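You operate a simulated robot arm through the tools that you are given. There is no shell and no other tool. Be economical: measure what you need, move in short steps, check, and stop when the job is done.

You are at the controls of a simulated two-armed robot. One attempt, no reset.

## Task
Switch the tester switch on. Pick up the jar from the top of the test bench with one hand, pass it to the other hand and put it on the deck of the half pallet. Take the block from the top of the test bench and leave it on the shelf of the order bench. Open the far table drawer, take the cloth on the top of the test bench and put it away in the inside of the far table drawer, then shut the drawer. Take the tray on the navy outline on the press bench and put it away on the top of the sorting table. Fetch the thermometer and set it on the grey pad on the top of the near stack. Close the liners drawer. Do these in any order. Set down upright: jar.

The check looks at the end state, three seconds after you hand in, the way a careful person would. Anything else that was tipped, shoved, dropped, spilled or broken makes it a failure. Flat cloth is picked up by pressing the open fingertips on it (5 to 10 N) and closing them slowly along it; thin cloth reads only 2 to 8 mm in the jaws.

## Robot
Two 7-joint arms with two-finger parallel grippers on one trunk, on a base that drives. Base frame: it is fixed to the floor where the robot stands at the start and does not move with it; the origin is under the middle of the robot, x ahead of it, y to its left, z up; the surface under the hand at the start is at about z = 800. Lengths are in mm, angles in degrees, forces in N, time in s.
The left shoulder is at the start at [70, 133, 1176], the right one opposite. With the tool pointing down near the work surface each hand reaches from about 100 to 640 mm from the robot's upright axis, wherever it stands, measured 20 degrees to its own side. Places, roughly: block (22x5x5 cm) [400, -1200, 800]; cloth (10x6x3 cm) [700, -1300, 800]; deck of the half pallet [600, 3700, 100]; far table drawer [-5800, 5400, 600]; inside of the far table drawer [-5800, 5400, 600]; jar (6x6x16 cm) [600, -600, 900]; liners drawer [-4600, 4500, 300]; pad (24x18x3 cm) [-1700, 1500, 700]; shelf of the order bench [-2000, -1100, 400]; tester switch [600, -100, 800]; thermometer [-1750, 2500, 500]; top of the sorting table (58x23 cm) [-1220, 7300, 860]; tray [500, 1000, 750]. Payload 1.57 kg a hand.
The TCP of each hand is the grasp point between the finger pads, 30 mm short of the fingertips. In the tool frame z runs along the fingers and y along their closing line. Largest opening 80 mm; finger width 17, thickness 12; the body of the gripper, 40 by 82 mm, starts 80 mm behind the TCP.
Orientation is told as [roll, pitch, yaw] about the base's x, y, z axes, in that order, counted from this pose: with the fingers straight down and closing along the base's y, the tool's x points along the base's -x, its y along +y and its z along -z.

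## Interface
- The arms move only by the tool step_arm. It takes "left_series", "right_series" or both (then of equal length, played together; a hand with none holds still); each is a list of rows, each an object of numbers (a shift or turn left out is 0, a gripper value left out holds the last): "hand": the finger opening in mm, from 0 to 80; "x", "y", "z": the shift along the tool's x, y, z in mm; "rx", "ry", "rz": the turn, a rotation vector about the tool's x, y, z in degrees. In form: [{"hand": .., "x": .., "y": .., "z": .., "rx": .., "ry": .., "rz": ..}, ...]. A call has 1 to 8 rows; each row is the pose to reach, as a shift and turn from the pose commanded when the call began, along the tool's axes at that moment. Rows are played at 5 a second. More than 50 mm and 8.6 degrees between two rows, or a gripper value outside its range, and nothing of the call is played. A pose out of reach is approached as far as the arm can. The call stops where the force on the tool passes 40 N (or 10 N more than at its start, if that is more) or the arm is blocked; 0.2 s more then pass. The fingers move at their own pace (about 153 mm/s each) and stop on an object; they squeeze with about 38 N. The grip force told is the motor's: it shows also when the fingers shut on nothing. Time passes only in rows, and 0.2 s behind the last, so rows that repeat a pose let the fingers close. The reply holds the time, the measured pose of the TCP, the force on the tool along the base axes, the opening and the grip force, in the units named above and with some noise, with the torque about the TCP (base axes, N m) and any sound that the robot's microphone picked up.
- Cameras (640 x 400 px; columns grow to the right, rows downward): "scene" is now at [119.3, -45.8, 1390.1]; the picture's right is [-0.40, -0.92, 0.00], its down [-0.55, 0.24, -0.80] and it looks along [0.73, -0.32, -0.60] (base axes); focal length 252 px, centre (320, 200). "left" rides on the left gripper at [72, 6, -122] in its tool frame; the picture's right is [-0.09, 1.00, 0.00], its down [-0.84, -0.08, -0.54] and it looks along [-0.54, -0.05, 0.84] (tool axes); focal length 238 px, centre (320, 200). "right" rides on the right gripper at [72, -7, -122] in its tool frame; the picture's right is [0.09, 1.00, 0.00], its down [-0.84, 0.08, -0.54] and it looks along [-0.54, 0.05, 0.84] (tool axes); focal length 238 px, centre (320, 200).
- get_image(camera): a new picture of that camera. It takes no simulated time.
- move_column(by): slides the trunk up (or, below 0, down) by that many mm; the arms and the scene camera ride with it, the base frame stays. It gives what a move gives, with no picture.
- steer(legs): drives the robot by 1 to 6 legs, each [ahead, left, turn to the left] in mm, mm and degrees, along the robot's own axes; the way and the turn of a leg run together, so that a leg with both is an arc; at most 1500 mm and 180 degrees a leg. The arms and the cameras ride along, it lands a little off, and it stops where it bumps. It gives what a move gives.
- head_to(pan, tilt): turns the head with the scene camera to pan (to the left, within 86 degrees either way) and tilt (down, from -29 to 69), counted from straight ahead of the robot. It gives what a move gives.
- probe_pixels(camera, pixels): for up to 12 pixels [column, row] of the newest picture of that camera ("zoom" is the newest enlarged one), the place [x, y, z] in the base frame of the surface seen there, good to about 2 mm, but the place of the scene camera against the robot may be out by one fixed shift of up to 25 mm in any direction. It takes no simulated time.
- inspect(camera, box): a new picture of the part [left, top, right, bottom] of that camera's present view, enlarged. It takes no simulated time.
- close_job(): hands the job in; it is judged then, once.

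Go step by step. Measure first, check grasps and placings, and put right what went wrong. The budget is 145 turns and 182 pictures, counting those below and the enlarged ones. Unless the task says otherwise, let go and move clear before handing in.

The tools are called after "Emit:" by a JSON object that holds its "fn" and its "kwargs". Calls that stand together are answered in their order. step_arm: Moves the arms, as the interface text tells. Its arguments: {"type":"object","properties":{"left_series":{"type":"array","items":{"type":"object","properties":{"hand":{"type":"number"},"x":{"type":"number"},"y":{"type":"number"},"z":{"type":"number"},"rx":{"type":"number"},"ry":{"type":"number"},"rz":{"type":"number"}}}},"right_series":{"type":"array","items":{"type":"object","properties":{"hand":{"type":"number"},"x":{"type":"number"},"y":{"type":"number"},"z":{"type":"number"},"rx":{"type":"number"},"ry":{"type":"number"},"rz":{"type":"number"}}}}},"required":[]} The other tools are called the same way: move_column (by) slides the trunk up or down; steer (legs) drives the base; head_to (pan, tilt) turns the head that bears the scene camera; get_image (camera) takes a picture; probe_pixels (camera, pixels) gives the place of the surface under pixels of a picture; inspect (camera, box) takes an enlarged picture of a part of a camera's view; close_job () hands the job in.

At the start:

```text
clock: 0.0
left_eef_pos: [390.0, 8.7, 1162.7]
left_orientation: [-0.1, 0.0, 0.0]
left_contact_force: [0.0, -0.5, 0.5]
left_moment: [-0.01, 0.02, 0.0]
left_grip_width: 79.9
left_finger_force: 0.1
right_eef_pos: [266.6, -326.7, 1144.8]
right_orientation: [0.0, 0.0, 0.0]
right_contact_force: [-0.2, -0.6, 0.4]
right_moment: [-0.02, 0.01, -0.03]
right_grip_width: 80.0
right_finger_force: 0.1
trunk travel left (down, up): [-750.0, 190.0]
robot x, y, heading: [-0.2, 1.4, 0.2]
head pan, tilt: [-23.4, 36.9]
```

scene: 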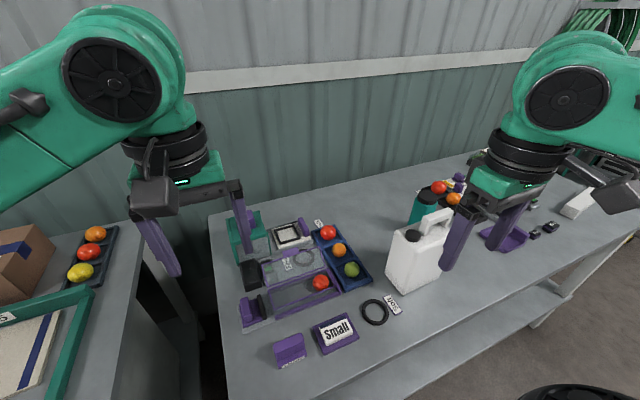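
right: 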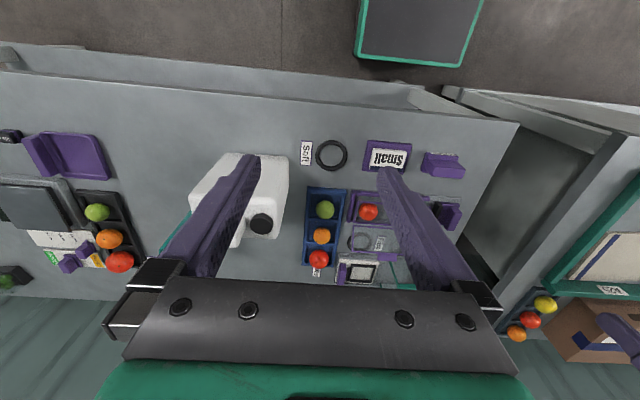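
left: 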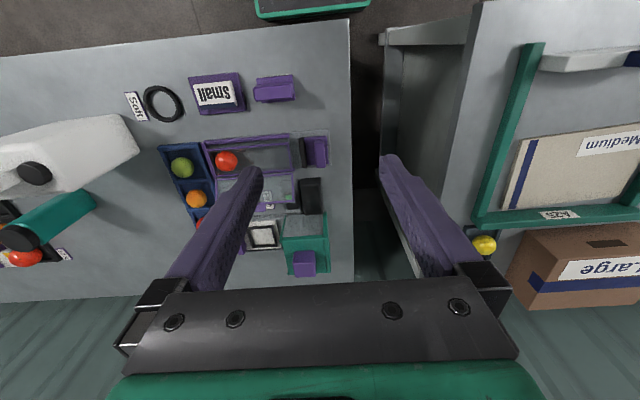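

The scene shows the test bench with a fixture at left (pixels ~250-300, 220-320), which probably holds the tester switch. I'll take closer looks and measure.

Emit:
{"fn": "inspect", "kwargs": {"camera": "scene", "box": [210, 200, 410, 370]}}

Emit:
{"fn": "inspect", "kwargs": {"camera": "left", "box": [150, 60, 360, 290]}}

Emit:
{"fn": "probe_pixels", "kwargs": {"camera": "scene", "pixels": [[250, 275], [258, 310], [290, 350], [335, 335], [290, 233], [420, 250], [250, 230], [425, 210], [310, 298]]}}

```text
2.35 times, centred on (310, 285) of scene
```

zoom: 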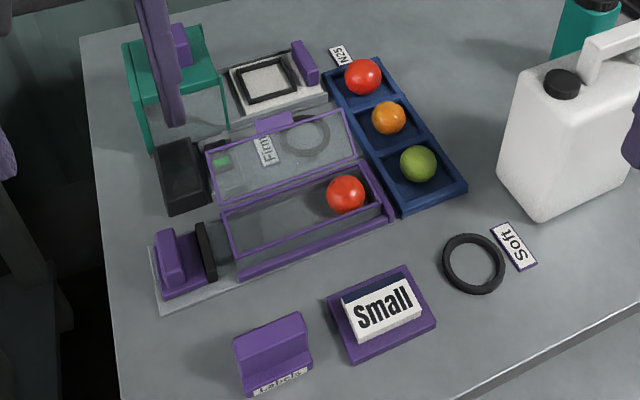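

```text
1.74 times, centred on (255, 175) of left
```

zoom: 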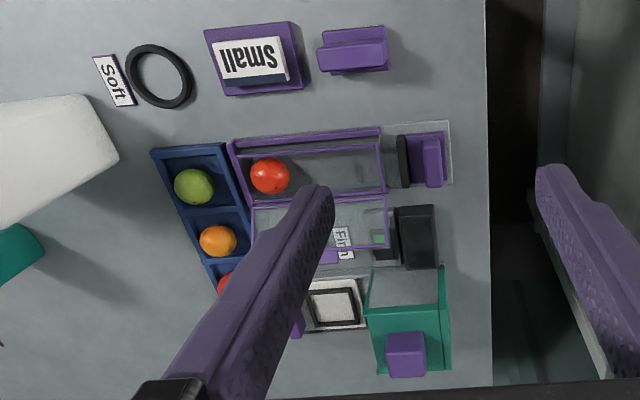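

```text
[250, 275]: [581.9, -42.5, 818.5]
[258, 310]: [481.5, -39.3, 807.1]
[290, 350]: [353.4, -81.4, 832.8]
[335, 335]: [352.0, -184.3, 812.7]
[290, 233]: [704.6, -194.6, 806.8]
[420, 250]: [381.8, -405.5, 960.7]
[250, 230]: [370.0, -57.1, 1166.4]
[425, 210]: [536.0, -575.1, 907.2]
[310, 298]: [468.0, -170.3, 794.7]
```

The left hand hides part of the fixture. I'll move it back and left, then look again.

Emit:
{"fn": "step_arm", "kwargs": {"left_series": [{"x": 40, "y": 30}, {"x": 80, "y": 60}, {"x": 120, "y": 90}, {"x": 150, "y": 120}, {"x": 180, "y": 150}, {"x": 200, "y": 180}, {"x": 200, "y": 200}, {"x": 200, "y": 220}]}}

Emit:
{"fn": "head_to", "kwargs": {"pan": -12, "tilt": 45}}

Emit:
{"fn": "get_image", "kwargs": {"camera": "scene"}}

```text
clock: 1.8
left_eef_pos: [225.4, 144.9, 1161.8]
left_orientation: [-0.1, 0.0, -0.1]
left_contact_force: [0.3, 0.0, 0.2]
left_moment: [-0.04, 0.0, -0.03]
left_grip_width: 79.9
left_finger_force: 0.1
left hand out of reach, approached as far as the arm can: row 5, 6, 7, 8
right_eef_pos: [267.4, -327.4, 1145.0]
right_orientation: [0.0, 0.0, 0.0]
right_contact_force: [0.1, 0.6, 0.2]
right_moment: [0.01, 0.0, 0.01]
right_grip_width: 79.9
right_finger_force: 0.0
trunk travel left (down, up): [-750.0, 190.0]
robot x, y, heading: [-1.2, -1.8, 0.1]
head pan, tilt: [-23.4, 36.9]
```

```text
clock: 2.5
left_eef_pos: [226.4, 144.7, 1161.9]
left_orientation: [0.0, 0.0, 0.0]
left_contact_force: [-0.1, 0.3, -0.5]
left_moment: [0.0, 0.02, -0.01]
left_grip_width: 79.9
left_finger_force: 0.1
right_eef_pos: [266.0, -327.8, 1145.6]
right_orientation: [0.1, 0.0, 0.0]
right_contact_force: [0.5, -0.1, 0.0]
right_moment: [-0.03, 0.0, -0.01]
right_grip_width: 80.1
right_finger_force: 0.1
trunk travel left (down, up): [-750.0, 190.0]
robot x, y, heading: [-4.1, 0.4, 0.0]
head pan, tilt: [-12.0, 45.0]
```

```text
176 pictures are left
```

scene: 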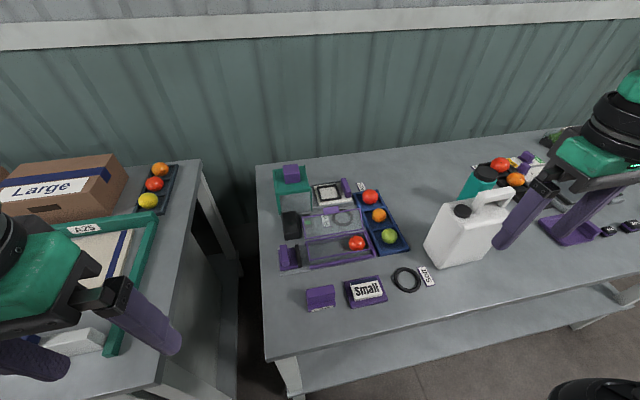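

Emit:
{"fn": "inspect", "kwargs": {"camera": "scene", "box": [260, 150, 420, 280]}}

Emit:
{"fn": "inspect", "kwargs": {"camera": "left", "box": [0, 0, 640, 400]}}

Emit:
{"fn": "inspect", "kwargs": {"camera": "scene", "box": [440, 110, 640, 250]}}

```text
3.08 times, centred on (340, 215) of scene
```

zoom: 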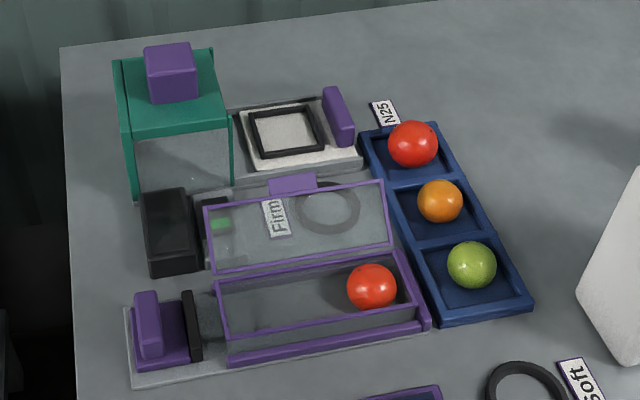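

```text
1.00 times, centred on (320, 200) of left (not enlarged: the box is as wide or as high as the picture)
```

zoom: 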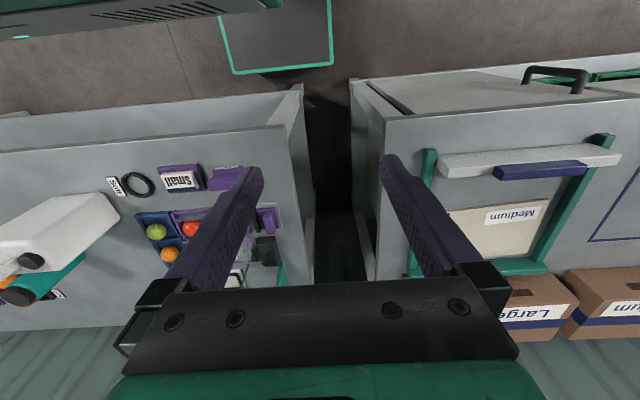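

```text
2.86 times, centred on (540, 180) of scene
```

zoom: 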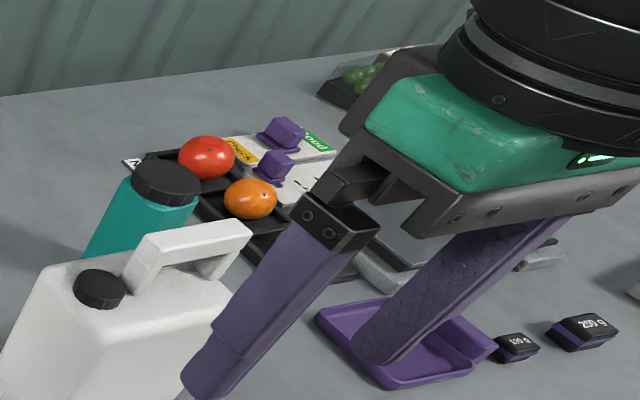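

The fixture at zoom (140-430, 40-380) may hold the switch under a clear lid (green spot at zoom (220,225)). I'll put the left hand camera above it for a clear view.

Emit:
{"fn": "step_arm", "kwargs": {"left_series": [{"x": -40, "y": -30}, {"x": -80, "y": -60}, {"x": -115, "y": -90}, {"x": -150, "y": -120}, {"x": -180, "y": -150}, {"x": -205, "y": -180}, {"x": -225, "y": -205, "z": 40}, {"x": -225, "y": -205, "z": 80}]}}

Emit:
{"fn": "get_image", "kwargs": {"camera": "left"}}

```text
refused: row 7 steps farther than a row can; nothing moved
```

```text
172 pictures are left
```

left: 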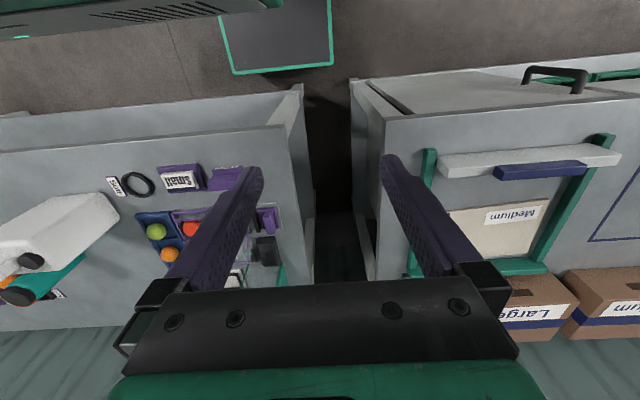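

The call was refused for too big a step; I'll resend it with finer steps.

Emit:
{"fn": "step_arm", "kwargs": {"left_series": [{"x": -40, "y": -30}, {"x": -75, "y": -65}, {"x": -110, "y": -100}, {"x": -145, "y": -135}, {"x": -180, "y": -170}, {"x": -200, "y": -200, "z": 20}, {"x": -215, "y": -205, "z": 60}, {"x": -215, "y": -205, "z": 100}]}}

Emit:
{"fn": "get_image", "kwargs": {"camera": "left"}}

```text
clock: 4.3
left_eef_pos: [443.9, -59.3, 1060.2]
left_orientation: [-0.1, 0.0, -0.1]
left_contact_force: [-0.1, 0.2, 0.1]
left_moment: [0.03, -0.03, 0.03]
left_grip_width: 79.9
left_finger_force: 0.1
right_eef_pos: [267.2, -326.9, 1144.9]
right_orientation: [0.0, -0.1, 0.0]
right_contact_force: [0.6, -0.1, 0.7]
right_moment: [-0.01, 0.02, 0.0]
right_grip_width: 80.2
right_finger_force: 0.1
trunk travel left (down, up): [-750.0, 190.0]
robot x, y, heading: [3.4, 1.6, 0.1]
head pan, tilt: [-12.0, 45.0]
```

```text
171 pictures are left
```

left: 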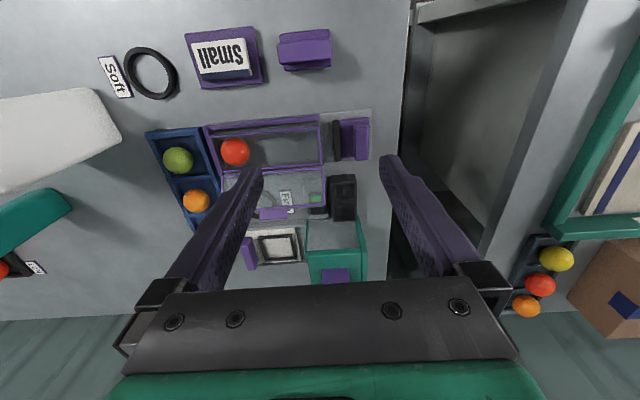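

Emit:
{"fn": "inspect", "kwargs": {"camera": "left", "box": [200, 100, 380, 290]}}

Emit:
{"fn": "probe_pixels", "kwargs": {"camera": "left", "pixels": [[343, 185], [343, 210], [316, 199], [336, 275], [336, 240], [275, 213], [275, 246], [358, 138], [337, 138], [300, 180]]}}

```text
2.11 times, centred on (290, 195) of left
```

zoom: 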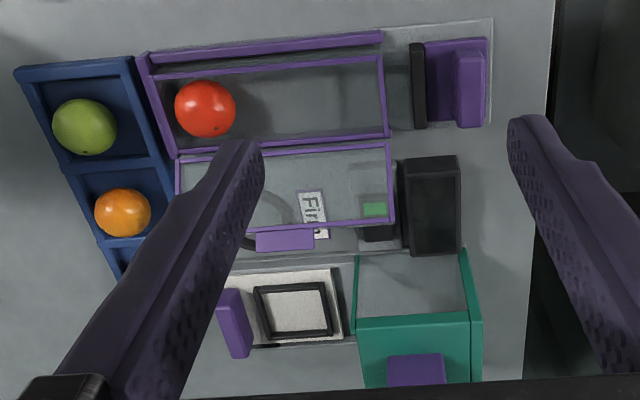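

```text
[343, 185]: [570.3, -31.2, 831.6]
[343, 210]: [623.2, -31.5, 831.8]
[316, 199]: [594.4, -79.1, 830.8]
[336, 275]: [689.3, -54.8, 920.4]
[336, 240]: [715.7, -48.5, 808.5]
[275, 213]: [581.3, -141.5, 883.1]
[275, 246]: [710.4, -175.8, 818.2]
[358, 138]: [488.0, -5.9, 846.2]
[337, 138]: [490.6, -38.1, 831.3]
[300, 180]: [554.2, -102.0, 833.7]
```

The green spot at [594,-79,831] matches the switch place, but there's clear cover with a purple tab around it. I'll drop lower for a closer view.

Emit:
{"fn": "step_arm", "kwargs": {"left_series": [{"x": 10, "z": 40}, {"x": 20, "z": 80}, {"x": 30, "z": 105, "y": -20}, {"x": 30, "z": 105, "y": -40}]}}

Emit:
{"fn": "inspect", "kwargs": {"camera": "left", "box": [220, 60, 420, 260]}}

Emit:
{"fn": "inspect", "kwargs": {"camera": "scene", "box": [280, 190, 390, 280]}}

```text
clock: 5.3
left_eef_pos: [411.6, -96.1, 951.3]
left_orientation: [0.0, 0.1, 0.0]
left_contact_force: [-0.3, 0.8, 0.4]
left_moment: [-0.06, 0.02, -0.04]
left_grip_width: 79.9
left_finger_force: 0.1
right_eef_pos: [266.2, -328.5, 1145.2]
right_orientation: [0.1, 0.1, 0.0]
right_contact_force: [0.5, -0.4, 0.5]
right_moment: [-0.02, 0.0, -0.04]
right_grip_width: 80.0
right_finger_force: 0.1
trunk travel left (down, up): [-750.0, 190.0]
robot x, y, heading: [-0.6, -3.2, 0.0]
head pan, tilt: [-12.0, 45.0]
```

```text
2.00 times, centred on (320, 160) of left
```

zoom: 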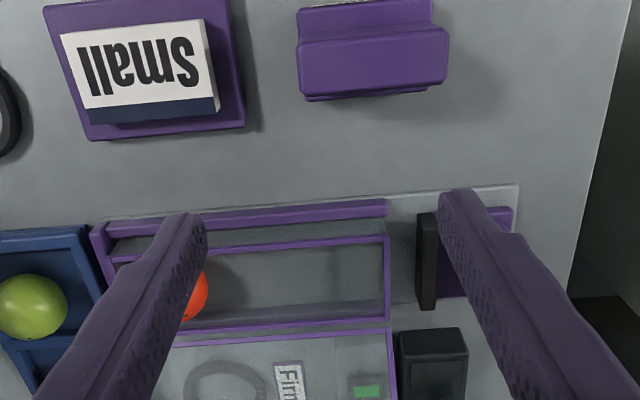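

```text
4.44 times, centred on (335, 235) of scene
```

zoom: 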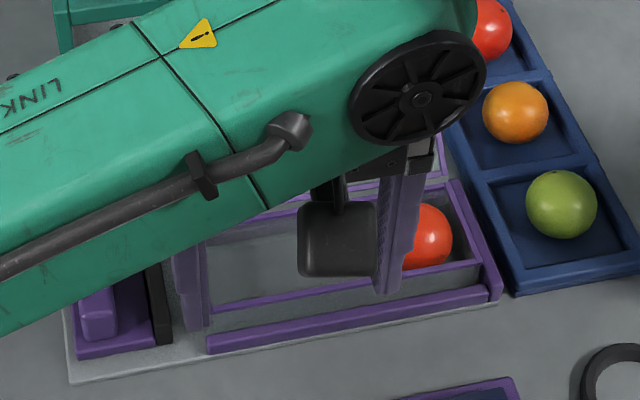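

Emit:
{"fn": "step_arm", "kwargs": {"left_series": [{"x": -45, "z": -10}, {"x": -90, "z": -10}, {"x": -120, "z": -10}]}}

Emit:
{"fn": "inspect", "kwargs": {"camera": "left", "box": [220, 60, 420, 260]}}

Emit:
{"fn": "probe_pixels", "kwargs": {"camera": "zoom", "pixels": [[320, 150], [320, 200], [320, 250], [360, 200], [360, 250], [400, 150], [400, 200], [400, 250], [320, 100], [320, 50], [440, 200], [280, 200]]}}

```text
clock: 6.1
left_eef_pos: [532.4, -98.9, 965.8]
left_orientation: [-0.1, 0.0, -0.3]
left_contact_force: [0.4, -0.7, -0.1]
left_moment: [0.02, 0.0, 0.02]
left_grip_width: 79.8
left_finger_force: 0.1
right_eef_pos: [266.6, -328.8, 1144.2]
right_orientation: [0.1, 0.1, 0.0]
right_contact_force: [-0.2, -0.5, 0.1]
right_moment: [0.0, -0.02, -0.01]
right_grip_width: 80.1
right_finger_force: 0.1
trunk travel left (down, up): [-750.0, 190.0]
robot x, y, heading: [3.2, 1.5, -0.3]
head pan, tilt: [-12.0, 45.0]
```

```text
2.00 times, centred on (320, 160) of left
```

zoom: 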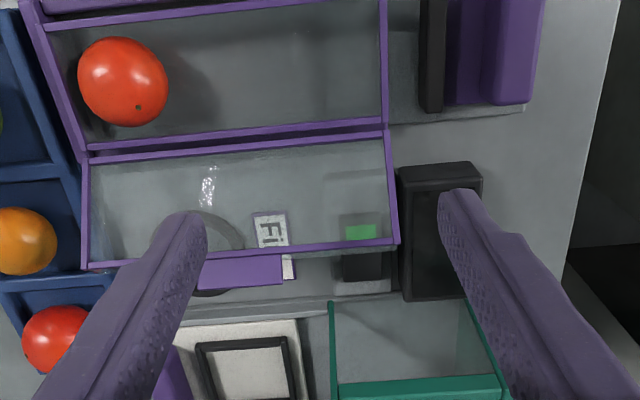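

```text
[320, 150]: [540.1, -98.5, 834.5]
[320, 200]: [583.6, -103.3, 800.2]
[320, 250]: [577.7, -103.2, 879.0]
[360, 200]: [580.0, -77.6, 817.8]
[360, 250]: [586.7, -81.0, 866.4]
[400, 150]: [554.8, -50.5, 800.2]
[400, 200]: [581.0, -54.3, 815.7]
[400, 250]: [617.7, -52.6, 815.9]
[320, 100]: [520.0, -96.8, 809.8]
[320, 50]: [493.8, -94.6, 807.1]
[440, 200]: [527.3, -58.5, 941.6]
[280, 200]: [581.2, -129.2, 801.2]
```

The clear panel is tilted (edge from z 834 to about 875), apparently an open lid leaning over the switch. I'll probe the switch more finely.

Emit:
{"fn": "probe_pixels", "kwargs": {"camera": "zoom", "pixels": [[350, 265], [375, 265], [365, 275], [352, 232], [370, 232], [345, 225], [380, 220], [365, 218], [340, 240], [435, 170], [415, 285], [385, 290]]}}

Emit:
{"fn": "inspect", "kwargs": {"camera": "left", "box": [300, 130, 390, 220]}}

```text
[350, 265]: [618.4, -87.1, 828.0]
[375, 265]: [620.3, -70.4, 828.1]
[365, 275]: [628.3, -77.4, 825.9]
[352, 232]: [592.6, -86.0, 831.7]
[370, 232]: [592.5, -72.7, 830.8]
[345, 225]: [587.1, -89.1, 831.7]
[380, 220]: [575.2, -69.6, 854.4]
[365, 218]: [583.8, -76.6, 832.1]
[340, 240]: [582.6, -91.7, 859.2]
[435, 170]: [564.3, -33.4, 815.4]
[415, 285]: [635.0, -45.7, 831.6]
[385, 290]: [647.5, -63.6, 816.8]
```

```text
4.44 times, centred on (345, 175) of left
```

zoom: 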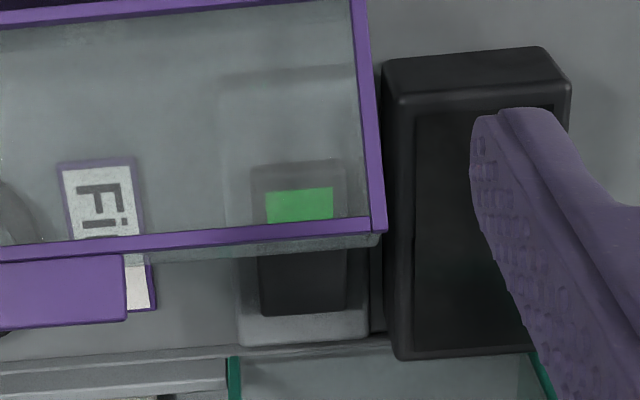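

The rocker runs x 583-628 at y -79: its near half with the green mark is up (832) and its far half is down (826), so it's off and the green near half must be pressed, slanting in past the lid edge. I need to know how far forward the base can go.

Emit:
{"fn": "get_image", "kwargs": {"camera": "scene"}}

Emit:
{"fn": "probe_pixels", "kwargs": {"camera": "scene", "pixels": [[270, 355], [450, 315], [450, 360], [600, 280], [600, 395], [480, 390], [560, 335]]}}

```text
165 pictures are left
```

scene: 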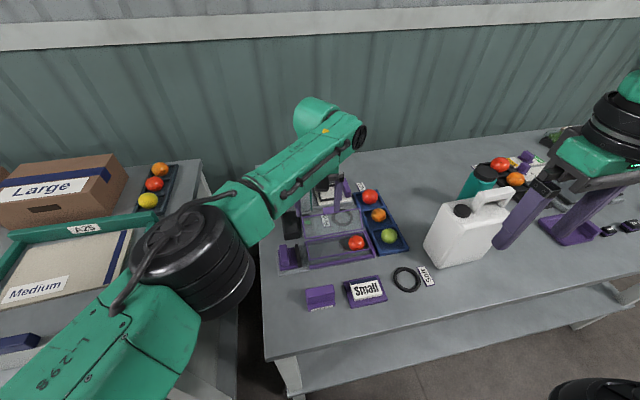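

```text
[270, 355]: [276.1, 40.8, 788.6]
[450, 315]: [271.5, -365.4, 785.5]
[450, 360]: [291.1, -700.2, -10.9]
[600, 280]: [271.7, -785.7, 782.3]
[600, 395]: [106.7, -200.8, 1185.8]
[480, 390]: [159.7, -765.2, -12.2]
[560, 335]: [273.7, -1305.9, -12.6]
```

Bench front edge is at x≈272. I'll nudge the base ahead 80 mm and slightly right so the slanted reach to the rocker fits.

Emit:
{"fn": "step_arm", "kwargs": {"left_series": [{"z": -40}, {"z": -60, "x": 40}]}}

Emit:
{"fn": "steer", "kwargs": {"legs": [[60, -120, 0]]}}

```text
clock: 6.7
left_eef_pos: [491.7, -96.1, 1024.4]
left_orientation: [-0.2, 0.0, 0.2]
left_contact_force: [-0.4, -0.2, 1.0]
left_moment: [-0.02, -0.01, -0.01]
left_grip_width: 80.0
left_finger_force: 0.0
right_eef_pos: [266.4, -325.6, 1145.2]
right_orientation: [-0.1, -0.1, 0.0]
right_contact_force: [0.8, 0.6, 0.5]
right_moment: [-0.04, 0.03, 0.02]
right_grip_width: 79.9
right_finger_force: 0.1
trunk travel left (down, up): [-750.0, 190.0]
robot x, y, heading: [2.7, 0.7, -0.1]
head pan, tilt: [-12.0, 45.0]
```

```text
clock: 8.0
left_eef_pos: [552.2, -218.6, 1024.4]
left_orientation: [-0.2, 0.0, 0.2]
left_contact_force: [-0.7, 0.6, 0.3]
left_moment: [0.0, -0.02, -0.01]
left_grip_width: 80.1
left_finger_force: 0.0
right_eef_pos: [327.7, -446.9, 1145.8]
right_orientation: [-0.1, 0.0, 0.2]
right_contact_force: [-0.7, -0.4, -0.7]
right_moment: [-0.02, 0.01, 0.0]
right_grip_width: 80.1
right_finger_force: 0.0
trunk travel left (down, up): [-750.0, 190.0]
robot x, y, heading: [62.0, -123.5, 0.3]
head pan, tilt: [-12.0, 45.0]
```

No bump. Closing the left fingers, tilting 20° and moving to hover beside the lid edge above the rocker.

Emit:
{"fn": "step_arm", "kwargs": {"left_series": [{"hand": 0, "y": 45}, {"y": 90, "x": -10, "ry": 7}, {"y": 139, "x": -20, "ry": 14}, {"y": 139, "x": -50, "ry": 20}, {"y": 139, "x": -66, "z": 40, "ry": 20}, {"y": 139, "x": -66, "z": 85, "ry": 20}, {"y": 139, "x": -66, "z": 110, "ry": 20}, {"y": 139, "x": -66, "z": 110, "ry": 20}]}}

Emit:
{"fn": "get_image", "kwargs": {"camera": "left"}}

Emit:
{"fn": "inspect", "kwargs": {"camera": "scene", "box": [220, 170, 420, 300]}}

```text
clock: 9.8
left_eef_pos: [582.3, -74.0, 924.6]
left_orientation: [0.0, 20.0, 0.1]
left_contact_force: [0.8, 0.0, 0.5]
left_moment: [0.03, 0.02, 0.0]
left_grip_width: 0.0
left_finger_force: 20.8
left hand out of reach, approached as far as the arm can: row 4, 5, 6, 7, 8
right_eef_pos: [327.6, -448.7, 1146.1]
right_orientation: [0.0, 0.0, 0.2]
right_contact_force: [0.4, 0.2, 0.4]
right_moment: [-0.01, -0.01, -0.01]
right_grip_width: 80.0
right_finger_force: 0.1
trunk travel left (down, up): [-750.0, 190.0]
robot x, y, heading: [58.5, -120.8, 0.3]
head pan, tilt: [-12.0, 45.0]
```

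```text
164 pictures are left
```

left: 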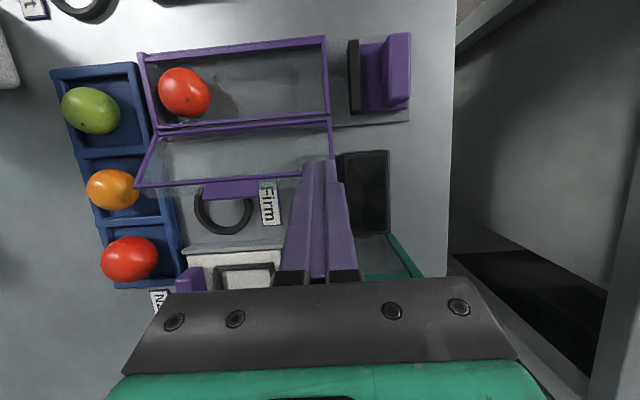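

```text
3.08 times, centred on (320, 235) of scene
```

zoom: 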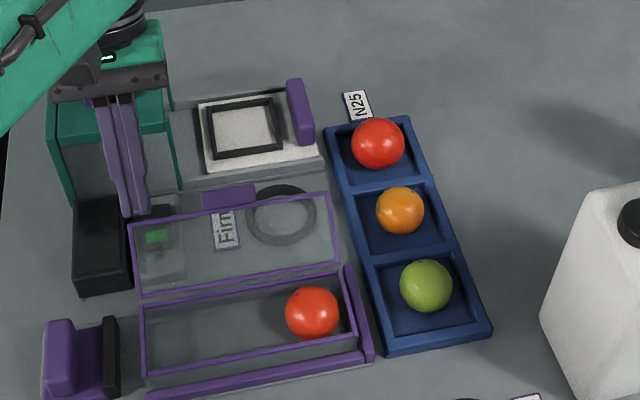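

I'm about 35 mm short of reach; driving ahead another 45 mm.

Emit:
{"fn": "steer", "kwargs": {"legs": [[45, 0, 0]]}}

```text
clock: 10.7
left_eef_pos: [597.5, -55.8, 924.3]
left_orientation: [-0.1, 19.9, 2.1]
left_contact_force: [-0.8, 0.3, 0.5]
left_moment: [-0.11, -0.02, 0.06]
left_grip_width: 0.2
left_finger_force: 21.2
right_eef_pos: [355.7, -439.1, 1146.7]
right_orientation: [-0.1, 0.1, 1.9]
right_contact_force: [1.2, 0.6, 0.6]
right_moment: [-0.08, 0.13, 0.05]
right_grip_width: 80.0
right_finger_force: 0.0
trunk travel left (down, up): [-750.0, 190.0]
robot x, y, heading: [78.9, -121.5, 2.0]
head pan, tilt: [-12.0, 45.0]
```

The base touched the bench at x≈79; I'll back off a little and square up, raise the hand, then lower the trunk to gain horizontal reach.

Emit:
{"fn": "steer", "kwargs": {"legs": [[-12, 0, -2]]}}

Emit:
{"fn": "step_arm", "kwargs": {"left_series": [{"x": 15, "z": -40}, {"x": 30, "z": -80}, {"x": 40, "z": -110}]}}

Emit:
{"fn": "move_column", "kwargs": {"by": -110}}

```text
clock: 11.5
left_eef_pos: [591.9, -74.6, 922.0]
left_orientation: [0.0, 20.3, 0.1]
left_contact_force: [0.7, 0.6, 0.2]
left_moment: [-0.02, 0.06, 0.01]
left_grip_width: 0.0
left_finger_force: 21.5
right_eef_pos: [336.2, -449.0, 1144.1]
right_orientation: [0.1, 0.2, 0.1]
right_contact_force: [0.6, 0.7, 0.1]
right_moment: [0.0, 0.03, 0.0]
right_grip_width: 80.2
right_finger_force: 0.1
trunk travel left (down, up): [-750.0, 190.0]
robot x, y, heading: [67.7, -125.9, 0.0]
head pan, tilt: [-12.0, 45.0]
```

```text
clock: 12.3
left_eef_pos: [585.9, -74.5, 1041.7]
left_orientation: [0.0, 20.1, 0.1]
left_contact_force: [1.2, 0.1, 0.2]
left_moment: [0.01, -0.03, -0.01]
left_grip_width: 0.2
left_finger_force: 21.0
right_eef_pos: [331.2, -450.4, 1144.8]
right_orientation: [0.0, -0.1, 0.1]
right_contact_force: [0.1, 0.7, 0.0]
right_moment: [0.02, -0.02, -0.02]
right_grip_width: 79.9
right_finger_force: 0.1
trunk travel left (down, up): [-750.0, 190.0]
robot x, y, heading: [63.4, -123.4, 0.2]
head pan, tilt: [-12.0, 45.0]
```

```text
clock: 13.7
left_eef_pos: [588.0, -75.4, 929.6]
left_orientation: [-0.1, 20.0, 0.1]
left_contact_force: [-0.2, 1.0, 0.7]
left_moment: [0.0, -0.01, 0.01]
left_grip_width: 0.1
left_finger_force: 21.3
right_eef_pos: [332.2, -450.7, 1034.8]
right_orientation: [0.0, 0.1, 0.1]
right_contact_force: [0.4, 0.8, -0.4]
right_moment: [-0.02, 0.02, 0.02]
right_grip_width: 79.8
right_finger_force: 0.0
trunk travel left (down, up): [-640.0, 300.0]
robot x, y, heading: [64.5, -126.3, 0.1]
head pan, tilt: [-12.0, 45.0]
```

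Now moving the left hand to the hover point (tip about [602,-79,857]) and lifting the right hand away from the jug.

Emit:
{"fn": "step_arm", "kwargs": {"left_series": [{"x": -19, "y": -4, "z": 0}, {"x": -38, "y": -4, "z": 17}, {"x": -38, "y": -4, "z": 34}, {"x": -38, "y": -4, "z": 34}], "right_series": [{"z": -30}, {"z": -60}, {"z": -90}, {"z": -90}]}}

Emit:
{"fn": "inspect", "kwargs": {"camera": "left", "box": [220, 80, 420, 280]}}

Emit:
{"fn": "inspect", "kwargs": {"camera": "scene", "box": [240, 150, 400, 270]}}

```text
clock: 14.6
left_eef_pos: [597.5, -68.9, 899.6]
left_orientation: [-0.4, 18.6, 0.2]
left_contact_force: [4.4, -2.5, 5.5]
left_moment: [-0.05, -0.03, 0.09]
left_grip_width: 0.0
left_finger_force: 20.7
left hand out of reach, approached as far as the arm can: row 1, 2, 3, 4
right_eef_pos: [333.3, -450.0, 1124.4]
right_orientation: [0.0, 0.1, 0.1]
right_contact_force: [0.6, -0.1, 0.2]
right_moment: [-0.02, 0.0, -0.01]
right_grip_width: 80.0
right_finger_force: 0.1
trunk travel left (down, up): [-640.0, 300.0]
robot x, y, heading: [64.2, -120.5, -0.3]
head pan, tilt: [-12.0, 45.0]
stopped in row 4 (left hand): the force on the tool passed its limit at 76 N (the readings are from after the stop); the commanded pose is now the measured one
```

```text
2.00 times, centred on (320, 180) of left
```

zoom: 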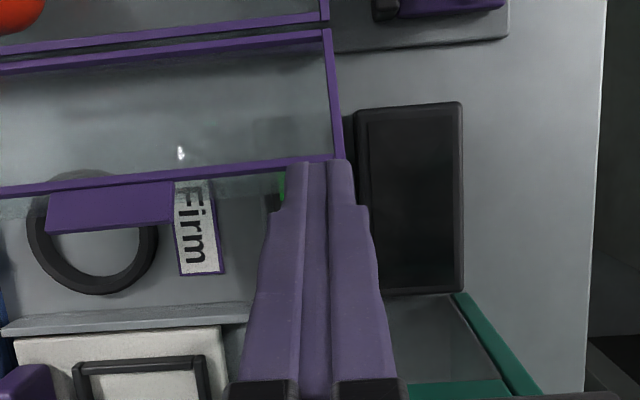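

```text
3.33 times, centred on (320, 210) of scene
```

zoom: 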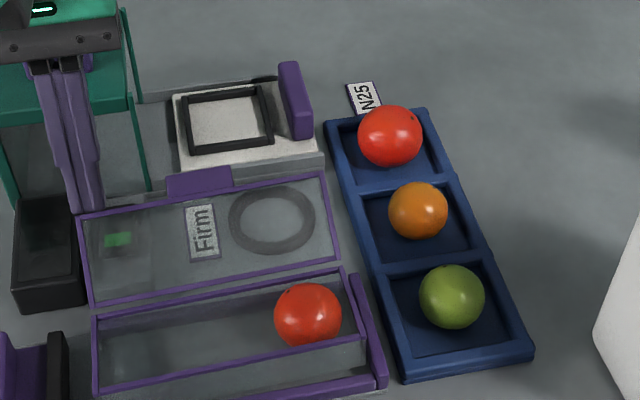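

The fingertips landed on the lid edge (tip ~[587,-69,871], stopped). I'll lift off, set the tool vertical and re-measure the lid edge; a vertical press just beyond it will touch the raised near half first.

Emit:
{"fn": "step_arm", "kwargs": {"left_series": [{"x": 4, "z": -20}, {"x": 8, "z": -40, "ry": -6}, {"x": 8, "z": -60, "ry": -12}, {"x": 8, "z": -60, "ry": -18.6}]}}

Emit:
{"fn": "inspect", "kwargs": {"camera": "left", "box": [220, 60, 420, 260]}}

Emit:
{"fn": "inspect", "kwargs": {"camera": "right", "box": [280, 50, 560, 330]}}

```text
clock: 15.6
left_eef_pos: [607.3, -67.1, 959.7]
left_orientation: [-0.4, 0.0, 0.2]
left_contact_force: [-0.5, 0.4, -0.2]
left_moment: [0.01, -0.01, 0.03]
left_grip_width: 0.2
left_finger_force: 21.3
left hand out of reach, approached as far as the arm can: row 1
right_eef_pos: [332.5, -449.4, 1124.0]
right_orientation: [0.1, 0.0, 0.0]
right_contact_force: [0.9, 0.5, 0.0]
right_moment: [0.01, 0.01, 0.01]
right_grip_width: 80.1
right_finger_force: 0.0
trunk travel left (down, up): [-640.0, 300.0]
robot x, y, heading: [68.4, -123.1, 0.3]
head pan, tilt: [-12.0, 45.0]
```

```text
2.00 times, centred on (320, 160) of left
```

zoom: 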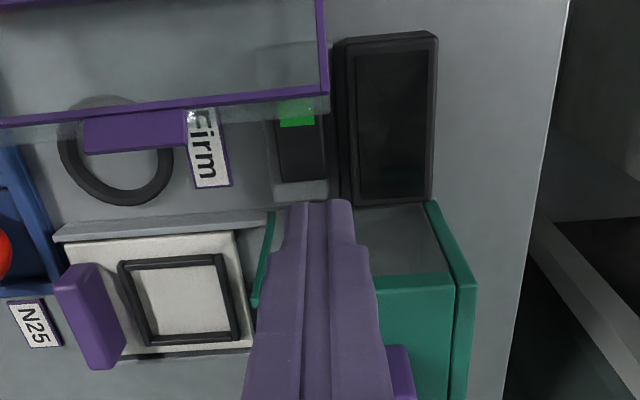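

```text
1.43 times, centred on (420, 190) of right
```

zoom: 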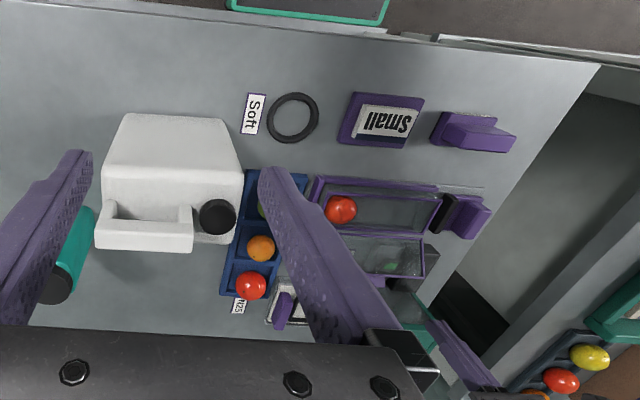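

Emit:
{"fn": "inspect", "kwargs": {"camera": "left", "box": [330, 80, 410, 160]}}

Emit:
{"fn": "probe_pixels", "kwargs": {"camera": "zoom", "pixels": [[80, 100], [160, 100], [200, 100], [130, 160], [160, 160], [190, 160], [160, 200], [160, 250], [160, 300], [80, 210], [220, 110], [100, 260]]}}

```text
5.00 times, centred on (370, 120) of left
```

zoom: 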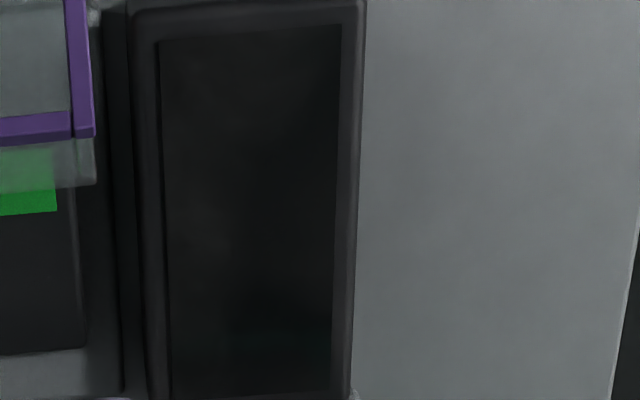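

```text
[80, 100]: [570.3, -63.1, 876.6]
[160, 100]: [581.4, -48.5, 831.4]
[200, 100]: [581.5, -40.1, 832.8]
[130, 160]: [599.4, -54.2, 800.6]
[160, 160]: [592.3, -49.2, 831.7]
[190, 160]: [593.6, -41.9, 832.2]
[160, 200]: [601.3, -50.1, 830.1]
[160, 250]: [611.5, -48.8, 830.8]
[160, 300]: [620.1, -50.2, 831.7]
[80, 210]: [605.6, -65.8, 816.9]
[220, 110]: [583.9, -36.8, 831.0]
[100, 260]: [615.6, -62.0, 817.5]
```

Emit:
{"fn": "inspect", "kwargs": {"camera": "left", "box": [290, 80, 370, 160]}}

Emit:
{"fn": "probe_pixels", "kwargs": {"camera": "zoom", "pixels": [[230, 130], [280, 125], [230, 160], [230, 178], [230, 195], [230, 210], [210, 250], [230, 300], [230, 340], [270, 170], [160, 180], [275, 300]]}}

```text
5.00 times, centred on (330, 120) of left
```

zoom: 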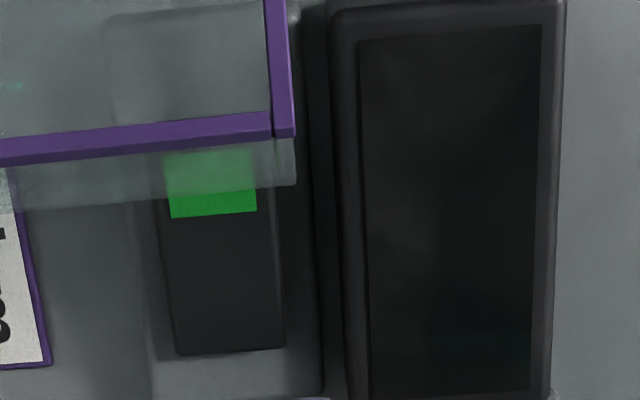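

```text
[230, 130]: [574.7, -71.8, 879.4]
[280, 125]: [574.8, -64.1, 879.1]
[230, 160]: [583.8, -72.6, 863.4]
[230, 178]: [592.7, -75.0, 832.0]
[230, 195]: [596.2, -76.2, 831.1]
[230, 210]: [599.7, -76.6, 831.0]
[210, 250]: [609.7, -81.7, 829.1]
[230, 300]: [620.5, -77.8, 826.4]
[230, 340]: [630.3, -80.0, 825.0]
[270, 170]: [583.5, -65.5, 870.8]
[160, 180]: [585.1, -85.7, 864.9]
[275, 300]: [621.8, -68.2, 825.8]
```

Lid end face is at x≈584-587, rocker near surface z 832 at x 592. I'll come down vertically with TCP at x≈600, y≈-78 to tip z≈850 and check.

Emit:
{"fn": "step_arm", "kwargs": {"left_series": [{"x": 4, "y": -6}, {"x": 7, "y": -11, "z": 20}, {"x": 7, "y": -11, "z": 50}, {"x": 7, "y": -11, "z": 80}, {"x": 7, "y": -11, "z": 80}]}}

Emit:
{"fn": "inspect", "kwargs": {"camera": "left", "box": [260, 60, 380, 180]}}

Emit:
{"fn": "inspect", "kwargs": {"camera": "scene", "box": [240, 150, 360, 250]}}

```text
clock: 16.8
left_eef_pos: [600.8, -78.3, 879.8]
left_orientation: [-0.2, 0.1, 0.3]
left_contact_force: [0.7, -0.5, 0.4]
left_moment: [0.01, 0.0, -0.02]
left_grip_width: 0.0
left_finger_force: 21.8
right_eef_pos: [334.4, -449.1, 1123.6]
right_orientation: [0.2, 0.0, 0.0]
right_contact_force: [0.0, 0.0, -0.4]
right_moment: [-0.01, -0.03, 0.02]
right_grip_width: 79.7
right_finger_force: 0.2
trunk travel left (down, up): [-640.0, 300.0]
robot x, y, heading: [63.4, -126.3, 0.1]
head pan, tilt: [-12.0, 45.0]
```

```text
3.33 times, centred on (320, 120) of left
```

zoom: 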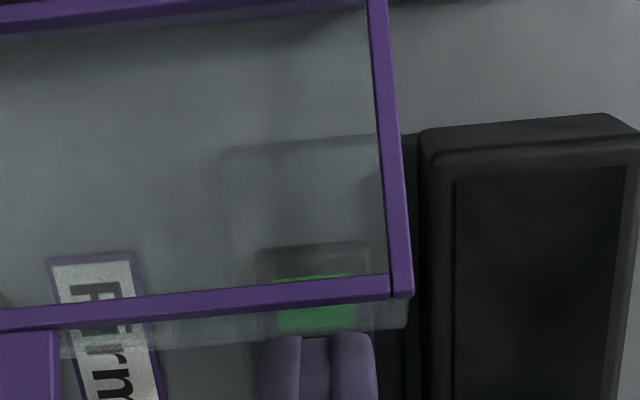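

```text
4.00 times, centred on (300, 200) of scene
```

zoom: 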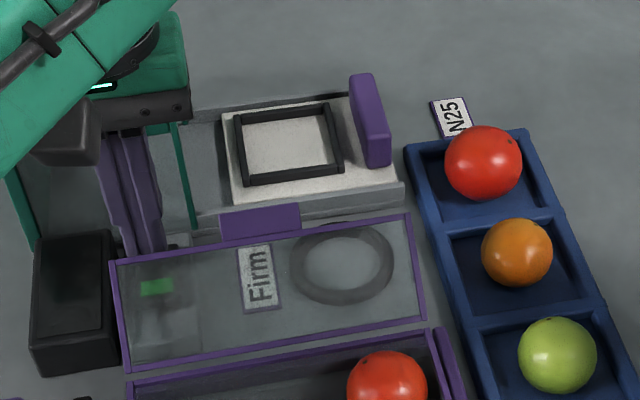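

Fingertips sit just beyond the lid and over the green end. Pressing down slowly.

Emit:
{"fn": "step_arm", "kwargs": {"left_series": [{"z": 10}, {"z": 16}, {"z": 19}, {"z": 22}, {"z": 25}]}}

Emit:
{"fn": "inspect", "kwargs": {"camera": "left", "box": [260, 60, 380, 180]}}

```text
clock: 18.0
left_eef_pos: [599.1, -79.5, 857.7]
left_orientation: [-0.4, -0.3, 0.3]
left_contact_force: [-0.7, 0.9, 21.8]
left_moment: [0.06, -0.17, -0.03]
left_grip_width: 0.0
left_finger_force: 20.9
right_eef_pos: [328.8, -450.4, 1124.8]
right_orientation: [0.1, -0.3, 0.0]
right_contact_force: [0.0, 0.1, 0.7]
right_moment: [-0.02, 0.01, -0.05]
right_grip_width: 80.0
right_finger_force: 0.1
trunk travel left (down, up): [-640.0, 300.0]
robot x, y, heading: [66.3, -117.9, -0.0]
head pan, tilt: [-12.0, 45.0]
```

```text
3.33 times, centred on (320, 120) of left
```

zoom: 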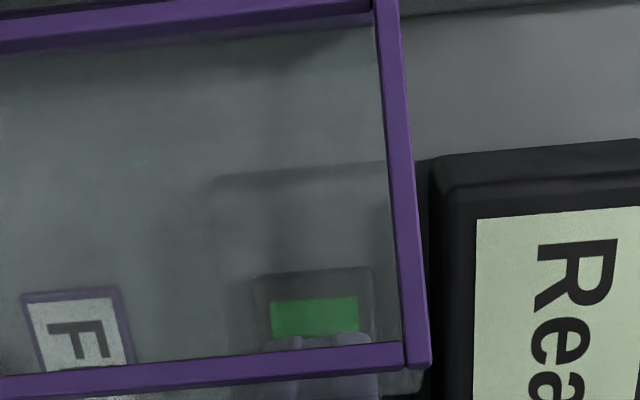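

The tester screen lit up with "Rea(dy)", so the switch is on. Retreating straight up and back, then checking the screen and looking toward the jar.

Emit:
{"fn": "step_arm", "kwargs": {"left_series": [{"z": -40}, {"z": -80}, {"z": -125}, {"z": -170, "x": 20}, {"z": -190, "x": 65}, {"z": -190, "x": 110}, {"z": -190, "x": 155}, {"z": -190, "x": 200, "hand": 80}]}}

Emit:
{"fn": "head_to", "kwargs": {"pan": -35, "tilt": 45}}

Emit:
{"fn": "get_image", "kwargs": {"camera": "scene"}}

Emit:
{"fn": "get_image", "kwargs": {"camera": "right"}}

```text
clock: 19.8
left_eef_pos: [398.4, -79.4, 1039.6]
left_orientation: [-0.3, 0.2, 0.3]
left_contact_force: [0.2, -0.6, 0.2]
left_moment: [0.0, -0.04, -0.03]
left_grip_width: 80.0
left_finger_force: 0.1
right_eef_pos: [333.6, -449.6, 1124.8]
right_orientation: [0.0, -0.1, -0.1]
right_contact_force: [-0.2, -0.3, 0.0]
right_moment: [-0.02, -0.03, 0.0]
right_grip_width: 80.2
right_finger_force: 0.1
trunk travel left (down, up): [-640.0, 300.0]
robot x, y, heading: [66.2, -121.4, 0.0]
head pan, tilt: [-12.0, 45.0]
```

```text
clock: 20.6
left_eef_pos: [400.6, -79.1, 1039.7]
left_orientation: [-0.3, 0.2, 0.3]
left_contact_force: [-0.5, 0.4, 0.1]
left_moment: [-0.03, 0.0, 0.01]
left_grip_width: 79.9
left_finger_force: 0.0
right_eef_pos: [333.5, -450.0, 1123.5]
right_orientation: [0.2, 0.1, 0.1]
right_contact_force: [0.0, 0.3, -0.7]
right_moment: [-0.04, 0.01, -0.01]
right_grip_width: 80.0
right_finger_force: 0.0
trunk travel left (down, up): [-640.0, 300.0]
robot x, y, heading: [63.4, -122.1, 0.0]
head pan, tilt: [-35.0, 45.0]
```

```text
153 pictures are left
```

scene: 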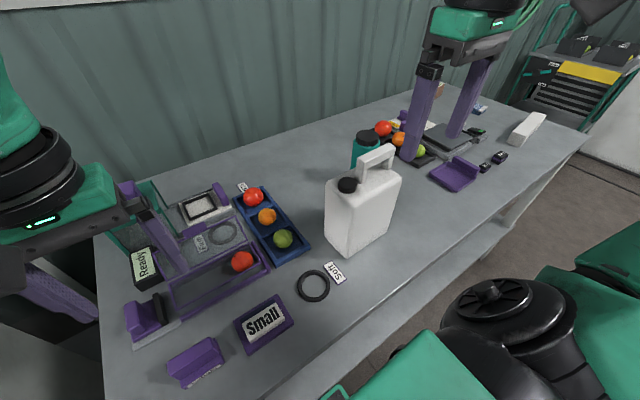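

```text
152 pictures are left
```

right: 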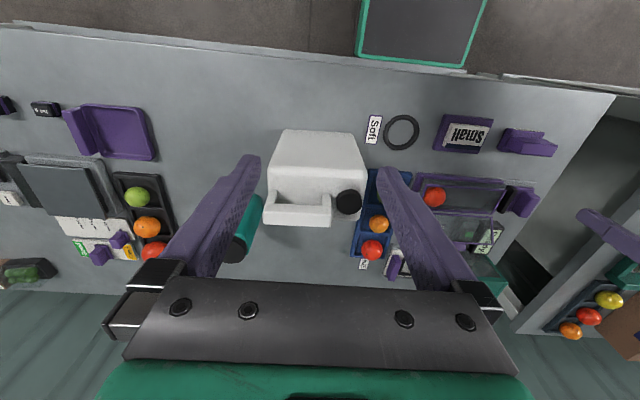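

"Ready" shows at scene (140,265), switch done. Now measuring the jar (scene ~(368,150)), jug, and other bench objects.

Emit:
{"fn": "probe_pixels", "kwargs": {"camera": "scene", "pixels": [[368, 136], [360, 155], [372, 153], [378, 148], [385, 180], [350, 220], [400, 180], [346, 186], [380, 150], [384, 128]]}}

Emit:
{"fn": "probe_pixels", "kwargs": {"camera": "right", "pixels": [[237, 250], [250, 225], [255, 205], [268, 200], [355, 145], [275, 140], [300, 215], [270, 222], [345, 205], [147, 250], [145, 225]]}}

Emit:
{"fn": "inspect", "kwargs": {"camera": "scene", "box": [320, 80, 560, 260]}}

```text
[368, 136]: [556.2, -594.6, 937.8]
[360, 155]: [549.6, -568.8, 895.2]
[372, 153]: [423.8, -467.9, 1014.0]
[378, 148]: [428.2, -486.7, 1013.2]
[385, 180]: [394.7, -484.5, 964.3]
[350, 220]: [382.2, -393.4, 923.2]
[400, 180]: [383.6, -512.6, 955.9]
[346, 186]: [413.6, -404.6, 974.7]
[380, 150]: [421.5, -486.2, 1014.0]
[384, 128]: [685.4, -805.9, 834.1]
```

```text
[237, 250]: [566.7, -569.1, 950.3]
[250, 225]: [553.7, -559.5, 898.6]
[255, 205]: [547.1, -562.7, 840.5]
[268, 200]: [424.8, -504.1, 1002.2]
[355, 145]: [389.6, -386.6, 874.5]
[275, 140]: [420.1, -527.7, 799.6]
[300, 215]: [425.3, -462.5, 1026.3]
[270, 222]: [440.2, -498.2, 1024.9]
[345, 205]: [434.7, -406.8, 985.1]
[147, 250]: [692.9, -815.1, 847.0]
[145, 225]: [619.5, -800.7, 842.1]
```

```text
2.22 times, centred on (440, 170) of scene
```

zoom: 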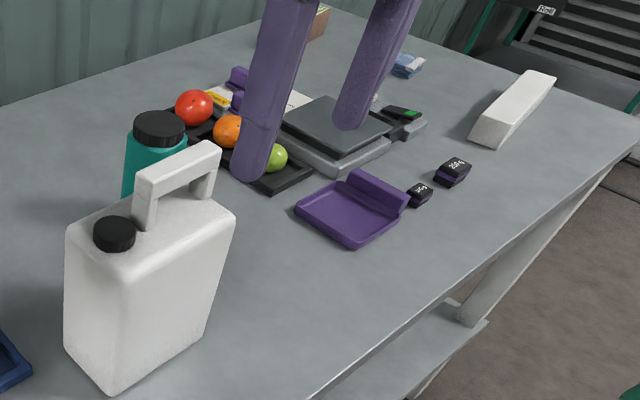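

The jar axis is near [577,-575], about 160 tall, jug beside it (y -385..-512, top 1026). I'll raise the trunk so both hands clear the jug and strafe right 330 mm.

Emit:
{"fn": "move_column", "kwargs": {"by": 120}}

Emit:
{"fn": "steer", "kwargs": {"legs": [[-40, -330, 0]]}}

Emit:
{"fn": "head_to", "kwargs": {"pan": -20, "tilt": 48}}

Emit:
{"fn": "get_image", "kwargs": {"camera": "scene"}}

Emit:
{"fn": "get_image", "kwargs": {"camera": "left"}}

```text
clock: 22.1
left_eef_pos: [399.7, -79.0, 1159.4]
left_orientation: [-0.3, 0.0, 0.3]
left_contact_force: [0.6, -0.7, -0.1]
left_moment: [0.03, 0.01, -0.01]
left_grip_width: 80.3
left_finger_force: 0.1
right_eef_pos: [333.5, -450.3, 1243.4]
right_orientation: [0.1, 0.0, -0.1]
right_contact_force: [0.0, 0.9, -0.2]
right_moment: [0.01, -0.02, -0.03]
right_grip_width: 80.1
right_finger_force: 0.0
trunk travel left (down, up): [-760.0, 180.0]
robot x, y, heading: [67.4, -119.0, 0.2]
head pan, tilt: [-35.0, 45.0]
```

```text
clock: 24.4
left_eef_pos: [359.5, -413.3, 1159.5]
left_orientation: [-0.5, 0.2, 0.0]
left_contact_force: [-0.2, 0.1, 0.4]
left_moment: [-0.03, 0.03, 0.01]
left_grip_width: 80.1
left_finger_force: 0.0
right_eef_pos: [292.1, -785.0, 1244.2]
right_orientation: [0.0, 0.0, 0.0]
right_contact_force: [-0.7, -0.2, -0.3]
right_moment: [0.01, -0.01, -0.02]
right_grip_width: 80.2
right_finger_force: 0.0
trunk travel left (down, up): [-760.0, 180.0]
robot x, y, heading: [28.4, -459.0, -0.2]
head pan, tilt: [-35.0, 45.0]
```

```text
clock: 25.1
left_eef_pos: [360.0, -416.4, 1160.3]
left_orientation: [-0.3, 0.1, 0.1]
left_contact_force: [0.3, 0.2, 0.3]
left_moment: [0.0, -0.01, 0.02]
left_grip_width: 80.1
left_finger_force: 0.0
right_eef_pos: [291.6, -786.7, 1244.1]
right_orientation: [0.1, -0.1, -0.2]
right_contact_force: [-0.1, -0.3, 0.1]
right_moment: [0.04, -0.02, 0.02]
right_grip_width: 80.1
right_finger_force: 0.1
trunk travel left (down, up): [-760.0, 180.0]
robot x, y, heading: [27.9, -458.8, -0.4]
head pan, tilt: [-20.0, 48.0]
```

```text
150 pictures are left
```

scene: 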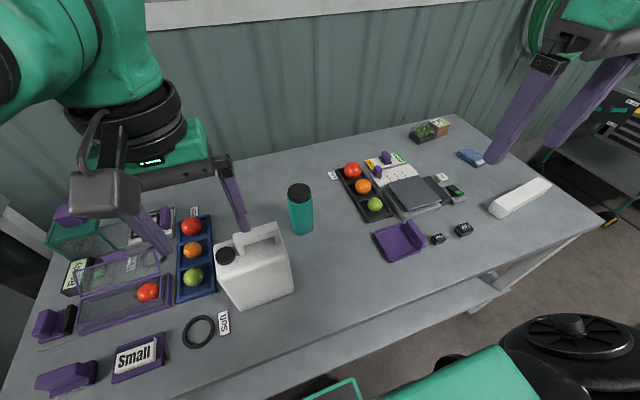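

```text
149 pictures are left
```

left: 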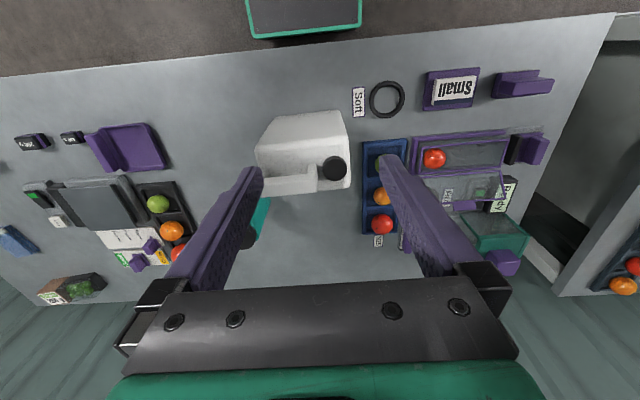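

The jar stands clear at scene (300,210); the blue cloth is at (471,156) and the block at (520,197). Probing the jar and these.

Emit:
{"fn": "probe_pixels", "kwargs": {"camera": "scene", "pixels": [[300, 188], [300, 200], [290, 212], [300, 215], [311, 212], [301, 228], [289, 188], [310, 188], [471, 156], [495, 208], [545, 184], [520, 193]]}}

Emit:
{"fn": "probe_pixels", "kwargs": {"camera": "left", "pixels": [[262, 210], [258, 225], [250, 238], [332, 168]]}}

Emit:
{"fn": "inspect", "kwargs": {"camera": "scene", "box": [400, 100, 560, 240]}}

```text
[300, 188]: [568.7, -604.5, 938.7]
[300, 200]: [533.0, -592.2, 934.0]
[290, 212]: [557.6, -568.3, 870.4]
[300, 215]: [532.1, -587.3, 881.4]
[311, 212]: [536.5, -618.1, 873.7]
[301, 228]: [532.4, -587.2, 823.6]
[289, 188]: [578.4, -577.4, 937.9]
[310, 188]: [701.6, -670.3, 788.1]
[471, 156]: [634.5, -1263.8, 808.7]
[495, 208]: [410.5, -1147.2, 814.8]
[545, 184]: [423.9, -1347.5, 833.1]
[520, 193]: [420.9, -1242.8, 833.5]
```

```text
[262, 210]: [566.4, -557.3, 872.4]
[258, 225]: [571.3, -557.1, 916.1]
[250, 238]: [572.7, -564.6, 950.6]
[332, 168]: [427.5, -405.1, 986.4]
```

```text
2.86 times, centred on (480, 170) of scene
```

zoom: 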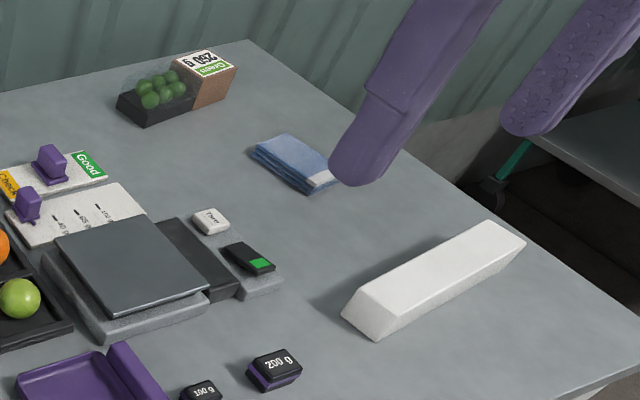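

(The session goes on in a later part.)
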